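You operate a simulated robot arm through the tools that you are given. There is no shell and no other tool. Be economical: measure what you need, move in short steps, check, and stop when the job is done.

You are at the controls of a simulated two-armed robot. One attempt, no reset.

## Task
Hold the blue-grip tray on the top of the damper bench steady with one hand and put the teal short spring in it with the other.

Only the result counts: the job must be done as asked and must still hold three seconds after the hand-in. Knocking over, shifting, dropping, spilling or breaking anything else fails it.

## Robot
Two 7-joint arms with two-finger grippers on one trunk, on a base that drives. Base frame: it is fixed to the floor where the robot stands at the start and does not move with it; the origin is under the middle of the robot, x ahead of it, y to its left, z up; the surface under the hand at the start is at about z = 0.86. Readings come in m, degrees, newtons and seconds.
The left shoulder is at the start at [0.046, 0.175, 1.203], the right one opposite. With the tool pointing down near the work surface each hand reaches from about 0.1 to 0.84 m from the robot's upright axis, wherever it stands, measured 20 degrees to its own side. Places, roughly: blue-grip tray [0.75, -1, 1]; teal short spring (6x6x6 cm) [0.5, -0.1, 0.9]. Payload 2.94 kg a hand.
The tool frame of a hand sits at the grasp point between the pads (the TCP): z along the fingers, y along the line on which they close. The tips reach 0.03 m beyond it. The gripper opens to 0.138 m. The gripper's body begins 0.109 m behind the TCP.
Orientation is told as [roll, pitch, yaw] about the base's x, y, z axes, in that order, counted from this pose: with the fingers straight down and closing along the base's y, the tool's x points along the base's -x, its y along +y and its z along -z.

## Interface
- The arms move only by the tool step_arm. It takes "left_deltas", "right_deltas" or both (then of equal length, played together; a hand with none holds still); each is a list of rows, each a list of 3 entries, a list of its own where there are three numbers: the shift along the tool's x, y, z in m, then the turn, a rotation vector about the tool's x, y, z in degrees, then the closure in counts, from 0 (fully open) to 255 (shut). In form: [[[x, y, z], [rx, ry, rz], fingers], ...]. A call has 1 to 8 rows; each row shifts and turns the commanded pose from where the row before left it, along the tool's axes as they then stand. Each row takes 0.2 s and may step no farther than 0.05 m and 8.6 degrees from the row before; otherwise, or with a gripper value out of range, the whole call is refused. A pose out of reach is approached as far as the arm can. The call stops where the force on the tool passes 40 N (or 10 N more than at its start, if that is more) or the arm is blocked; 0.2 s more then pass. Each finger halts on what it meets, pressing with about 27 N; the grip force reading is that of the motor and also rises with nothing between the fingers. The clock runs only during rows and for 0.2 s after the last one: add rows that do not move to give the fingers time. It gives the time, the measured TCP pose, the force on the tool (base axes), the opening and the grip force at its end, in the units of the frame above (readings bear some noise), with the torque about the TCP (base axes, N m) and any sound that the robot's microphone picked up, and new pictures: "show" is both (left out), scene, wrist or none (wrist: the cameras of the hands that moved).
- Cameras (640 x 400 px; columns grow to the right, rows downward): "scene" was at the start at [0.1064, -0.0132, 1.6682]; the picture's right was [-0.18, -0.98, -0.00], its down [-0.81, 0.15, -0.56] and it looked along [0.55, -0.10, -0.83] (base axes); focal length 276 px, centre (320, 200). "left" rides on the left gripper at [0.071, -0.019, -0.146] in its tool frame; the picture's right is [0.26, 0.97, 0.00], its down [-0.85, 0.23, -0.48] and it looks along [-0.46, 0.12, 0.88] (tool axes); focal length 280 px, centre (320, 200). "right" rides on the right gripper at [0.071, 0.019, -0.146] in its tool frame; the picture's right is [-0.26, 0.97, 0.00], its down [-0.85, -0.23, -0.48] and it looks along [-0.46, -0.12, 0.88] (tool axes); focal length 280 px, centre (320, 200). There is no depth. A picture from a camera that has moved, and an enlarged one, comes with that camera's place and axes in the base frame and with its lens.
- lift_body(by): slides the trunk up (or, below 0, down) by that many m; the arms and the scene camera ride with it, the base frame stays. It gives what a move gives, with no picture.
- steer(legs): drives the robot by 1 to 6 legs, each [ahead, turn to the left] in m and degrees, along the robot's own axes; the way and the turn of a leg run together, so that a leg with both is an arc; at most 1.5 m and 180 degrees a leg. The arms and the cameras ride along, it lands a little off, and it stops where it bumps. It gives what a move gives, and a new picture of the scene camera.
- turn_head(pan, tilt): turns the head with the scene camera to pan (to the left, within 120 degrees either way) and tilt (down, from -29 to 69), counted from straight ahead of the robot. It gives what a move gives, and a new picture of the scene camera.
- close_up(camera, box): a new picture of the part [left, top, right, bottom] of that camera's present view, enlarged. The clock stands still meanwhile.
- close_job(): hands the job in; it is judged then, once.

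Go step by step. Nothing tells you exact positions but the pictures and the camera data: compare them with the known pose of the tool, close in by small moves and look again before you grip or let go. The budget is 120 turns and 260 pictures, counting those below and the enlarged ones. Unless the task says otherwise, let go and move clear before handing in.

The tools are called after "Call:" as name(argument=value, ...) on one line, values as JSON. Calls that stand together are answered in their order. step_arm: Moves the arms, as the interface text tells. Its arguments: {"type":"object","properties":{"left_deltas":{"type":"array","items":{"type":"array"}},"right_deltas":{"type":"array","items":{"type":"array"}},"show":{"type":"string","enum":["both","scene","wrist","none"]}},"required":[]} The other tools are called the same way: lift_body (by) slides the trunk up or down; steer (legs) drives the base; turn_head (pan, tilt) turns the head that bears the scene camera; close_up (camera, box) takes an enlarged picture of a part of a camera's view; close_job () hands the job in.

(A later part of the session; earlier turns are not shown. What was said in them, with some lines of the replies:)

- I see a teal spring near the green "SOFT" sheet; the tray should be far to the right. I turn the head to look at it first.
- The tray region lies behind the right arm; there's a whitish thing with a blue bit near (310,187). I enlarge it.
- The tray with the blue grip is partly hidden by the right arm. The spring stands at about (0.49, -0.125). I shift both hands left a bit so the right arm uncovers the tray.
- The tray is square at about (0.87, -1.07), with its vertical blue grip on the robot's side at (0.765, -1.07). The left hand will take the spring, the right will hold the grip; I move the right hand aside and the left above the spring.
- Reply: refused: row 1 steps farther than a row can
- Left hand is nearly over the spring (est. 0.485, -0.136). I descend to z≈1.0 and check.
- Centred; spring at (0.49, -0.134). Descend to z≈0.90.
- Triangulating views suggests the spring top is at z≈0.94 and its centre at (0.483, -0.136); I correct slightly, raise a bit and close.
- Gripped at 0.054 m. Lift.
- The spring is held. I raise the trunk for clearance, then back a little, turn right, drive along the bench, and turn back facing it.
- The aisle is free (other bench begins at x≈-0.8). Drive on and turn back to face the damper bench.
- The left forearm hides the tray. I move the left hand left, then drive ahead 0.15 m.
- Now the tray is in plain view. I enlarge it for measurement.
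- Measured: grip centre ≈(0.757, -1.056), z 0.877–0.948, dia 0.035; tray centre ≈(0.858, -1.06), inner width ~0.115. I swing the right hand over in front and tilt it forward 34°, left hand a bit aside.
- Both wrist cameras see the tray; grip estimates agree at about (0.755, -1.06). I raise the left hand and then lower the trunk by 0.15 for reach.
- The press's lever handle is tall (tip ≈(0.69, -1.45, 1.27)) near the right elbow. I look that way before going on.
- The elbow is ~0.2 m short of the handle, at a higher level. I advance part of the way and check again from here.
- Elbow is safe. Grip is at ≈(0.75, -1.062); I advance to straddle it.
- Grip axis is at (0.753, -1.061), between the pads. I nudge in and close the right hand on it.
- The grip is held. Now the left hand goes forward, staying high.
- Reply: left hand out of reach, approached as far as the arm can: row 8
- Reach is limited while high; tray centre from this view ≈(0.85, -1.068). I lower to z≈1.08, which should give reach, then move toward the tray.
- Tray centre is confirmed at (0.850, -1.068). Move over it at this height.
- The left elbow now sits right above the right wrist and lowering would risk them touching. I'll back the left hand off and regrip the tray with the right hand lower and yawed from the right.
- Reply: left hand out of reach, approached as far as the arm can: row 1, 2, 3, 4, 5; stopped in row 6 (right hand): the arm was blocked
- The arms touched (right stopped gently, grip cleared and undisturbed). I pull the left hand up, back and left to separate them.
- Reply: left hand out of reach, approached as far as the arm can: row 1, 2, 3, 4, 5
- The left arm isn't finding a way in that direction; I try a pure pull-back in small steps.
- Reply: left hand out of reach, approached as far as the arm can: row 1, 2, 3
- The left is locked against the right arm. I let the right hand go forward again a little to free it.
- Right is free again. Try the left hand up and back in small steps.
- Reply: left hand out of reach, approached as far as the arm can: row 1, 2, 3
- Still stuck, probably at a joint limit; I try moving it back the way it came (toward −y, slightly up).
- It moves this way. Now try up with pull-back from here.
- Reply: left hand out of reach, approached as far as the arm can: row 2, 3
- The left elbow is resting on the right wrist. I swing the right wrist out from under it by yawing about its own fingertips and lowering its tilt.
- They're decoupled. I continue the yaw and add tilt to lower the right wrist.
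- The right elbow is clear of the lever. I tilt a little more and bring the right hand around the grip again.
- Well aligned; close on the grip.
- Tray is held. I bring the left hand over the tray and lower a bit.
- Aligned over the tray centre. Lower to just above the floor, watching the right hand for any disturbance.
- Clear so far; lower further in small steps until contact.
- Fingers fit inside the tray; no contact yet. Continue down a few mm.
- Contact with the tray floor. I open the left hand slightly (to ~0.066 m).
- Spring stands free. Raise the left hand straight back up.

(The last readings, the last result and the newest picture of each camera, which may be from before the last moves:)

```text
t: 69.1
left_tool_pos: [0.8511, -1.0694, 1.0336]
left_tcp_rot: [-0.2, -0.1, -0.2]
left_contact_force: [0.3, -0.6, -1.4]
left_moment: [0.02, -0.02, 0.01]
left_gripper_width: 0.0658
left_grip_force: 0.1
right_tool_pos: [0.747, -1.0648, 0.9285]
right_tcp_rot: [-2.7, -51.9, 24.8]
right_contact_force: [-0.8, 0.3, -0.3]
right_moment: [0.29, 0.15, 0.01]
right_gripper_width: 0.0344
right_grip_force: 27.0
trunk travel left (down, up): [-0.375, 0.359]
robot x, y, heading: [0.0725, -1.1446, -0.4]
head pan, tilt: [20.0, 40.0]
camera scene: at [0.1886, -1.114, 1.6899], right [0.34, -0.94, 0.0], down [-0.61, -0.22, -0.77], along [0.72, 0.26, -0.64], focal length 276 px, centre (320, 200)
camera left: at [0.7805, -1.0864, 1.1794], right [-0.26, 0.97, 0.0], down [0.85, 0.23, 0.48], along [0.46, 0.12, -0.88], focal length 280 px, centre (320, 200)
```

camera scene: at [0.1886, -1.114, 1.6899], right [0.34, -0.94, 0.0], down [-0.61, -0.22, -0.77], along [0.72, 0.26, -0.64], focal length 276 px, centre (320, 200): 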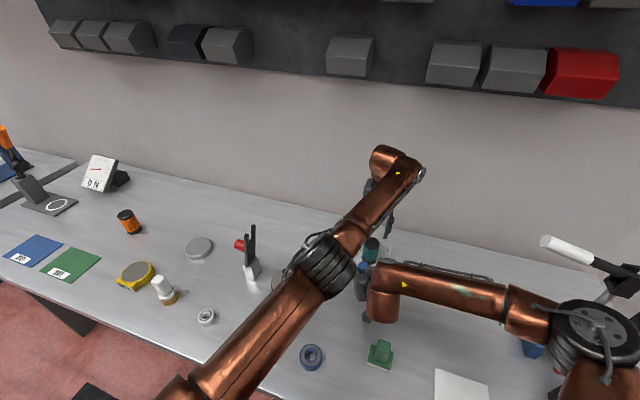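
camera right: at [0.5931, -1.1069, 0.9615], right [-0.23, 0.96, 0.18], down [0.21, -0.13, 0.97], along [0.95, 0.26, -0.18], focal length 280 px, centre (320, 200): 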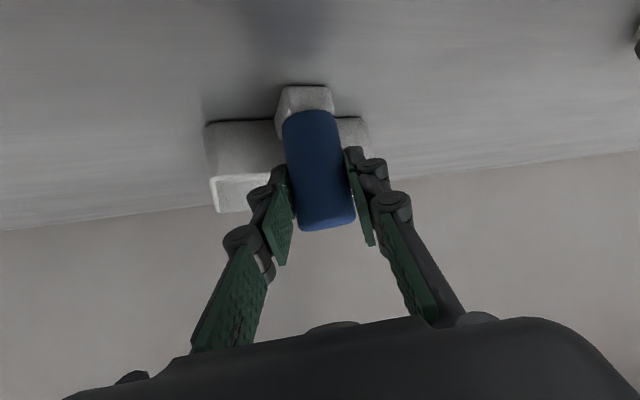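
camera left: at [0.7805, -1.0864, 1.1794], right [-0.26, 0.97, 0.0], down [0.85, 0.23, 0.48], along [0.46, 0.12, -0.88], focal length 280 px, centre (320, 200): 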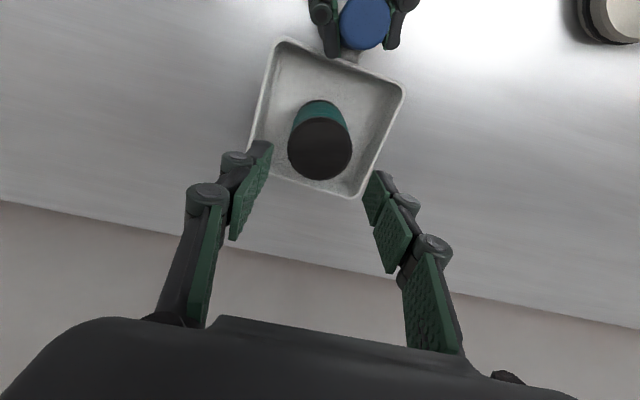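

The spring stands upright in the tray. Now release the grip with the right hand.

Call:
step_arm(right_deltas=[[[0, 0, 0], [0, 0, 0], 180], [[0, 0, 0], [0, 0, 0], 160], [[0, 0, 0], [0, 0, 0], 140], [[0, 0, 0], [0, 0, 0], 130], [[0, 0, 0], [0, 0, 0], 130]], show="wrist")

```text
t: 70.3
left_tool_pos: [0.8506, -1.0692, 1.0339]
left_tcp_rot: [-0.1, 0.0, -0.2]
left_contact_force: [0.7, -0.3, -0.1]
left_moment: [0.03, -0.03, 0.02]
left_gripper_width: 0.0662
left_grip_force: 0.0
right_tool_pos: [0.7468, -1.0658, 0.9284]
right_tcp_rot: [-2.7, -51.9, 24.8]
right_contact_force: [-0.2, 0.5, 0.8]
right_moment: [-0.04, 0.02, -0.02]
right_gripper_width: 0.0677
right_grip_force: 0.1
trunk travel left (down, up): [-0.375, 0.359]
robot x, y, heading: [0.0705, -1.1427, -0.5]
head pan, tilt: [20.0, 40.0]
camera right: at [0.5931, -1.1071, 0.9613], right [-0.23, 0.96, 0.18], down [0.21, -0.13, 0.97], along [0.95, 0.26, -0.18], focal length 280 px, centre (320, 200)
```

right: 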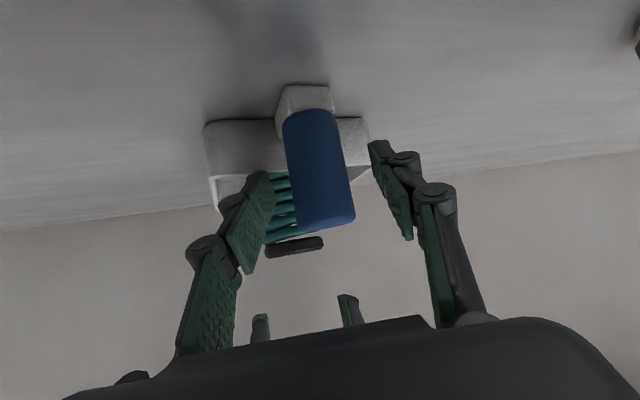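

Both pads are off the grip. Back the right hand out along its fingers, slightly at a time.

Call:
step_arm(right_deltas=[[[0, 0, -0.02], [0, 0, 0], 130], [[0, 0, -0.02], [0, 0, 0], 130], [[0, 0, -0.02], [0, 0, 0], 130], [[0, 0, -0.01], [0, 0, 0], 130], [[0, 0, 0], [0, 0, 0], 130]])

```text
t: 71.5
left_tool_pos: [0.8513, -1.0678, 1.034]
left_tcp_rot: [-0.2, 0.0, -0.2]
left_contact_force: [0.5, 0.5, 1.3]
left_moment: [0.02, -0.02, 0.0]
left_gripper_width: 0.0661
left_grip_force: 0.0
right_tool_pos: [0.6955, -1.0846, 0.9696]
right_tcp_rot: [-2.7, -51.9, 24.6]
right_contact_force: [-0.3, 0.1, 0.3]
right_moment: [0.01, -0.02, 0.0]
right_gripper_width: 0.0678
right_grip_force: 0.1
trunk travel left (down, up): [-0.375, 0.359]
robot x, y, heading: [0.0739, -1.1458, -0.3]
head pan, tilt: [20.0, 40.0]
camera scene: at [0.1886, -1.114, 1.6899], right [0.34, -0.94, 0.0], down [-0.61, -0.22, -0.77], along [0.72, 0.26, -0.64], focal length 276 px, centre (320, 200)
camera right: at [0.5422, -1.1269, 1.0042], right [-0.23, 0.96, 0.18], down [0.21, -0.13, 0.97], along [0.95, 0.26, -0.18], focal length 280 px, centre (320, 200)
```

scene: 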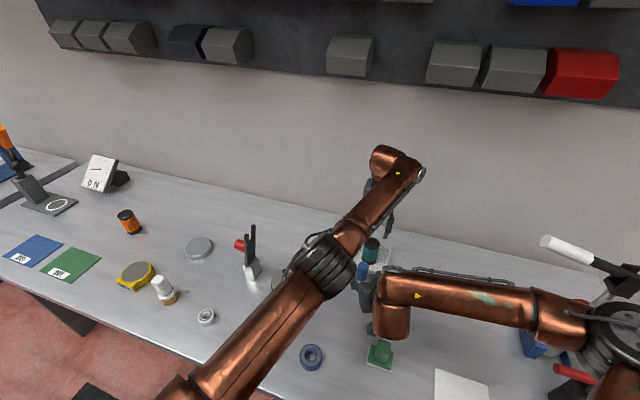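
right: 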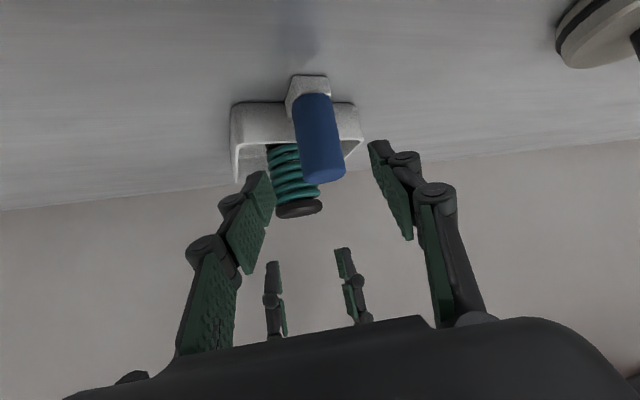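

Both hands are clear. One last look at the tray before handing in.

Call:
close_up(camera="left", box=[220, 0, 460, 220])

```text
1.82 times, centred on (340, 110) of left
camera zoom: at [0.7805, -1.0866, 1.1793], right [-0.26, 0.97, 0.0], down [0.85, 0.23, 0.48], along [0.46, 0.12, -0.88], focal length 510 px, centre (284, 364)
```

zoom: 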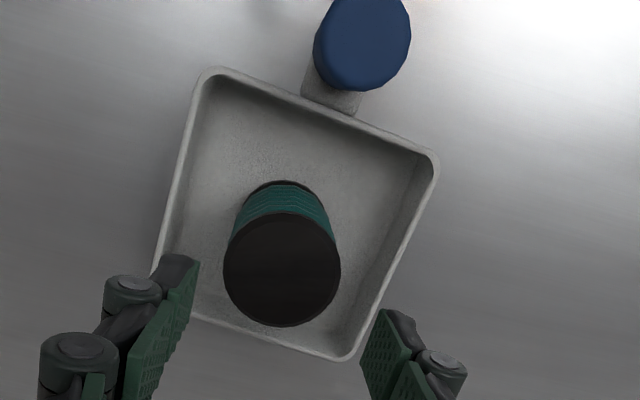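

The spring stands upright in the middle of the tray and both hands are off it, so I hand in.

Call:
close_job()

```text
The job is handed in.
```

The teal short spring now stands upright in the blue-grip tray. The right hand held the grip while the left hand placed the spring, and both hands were clear at hand-in.

The two arms touched once and I had to re-grip the tray; the pictures showed nothing else on the bench moved.
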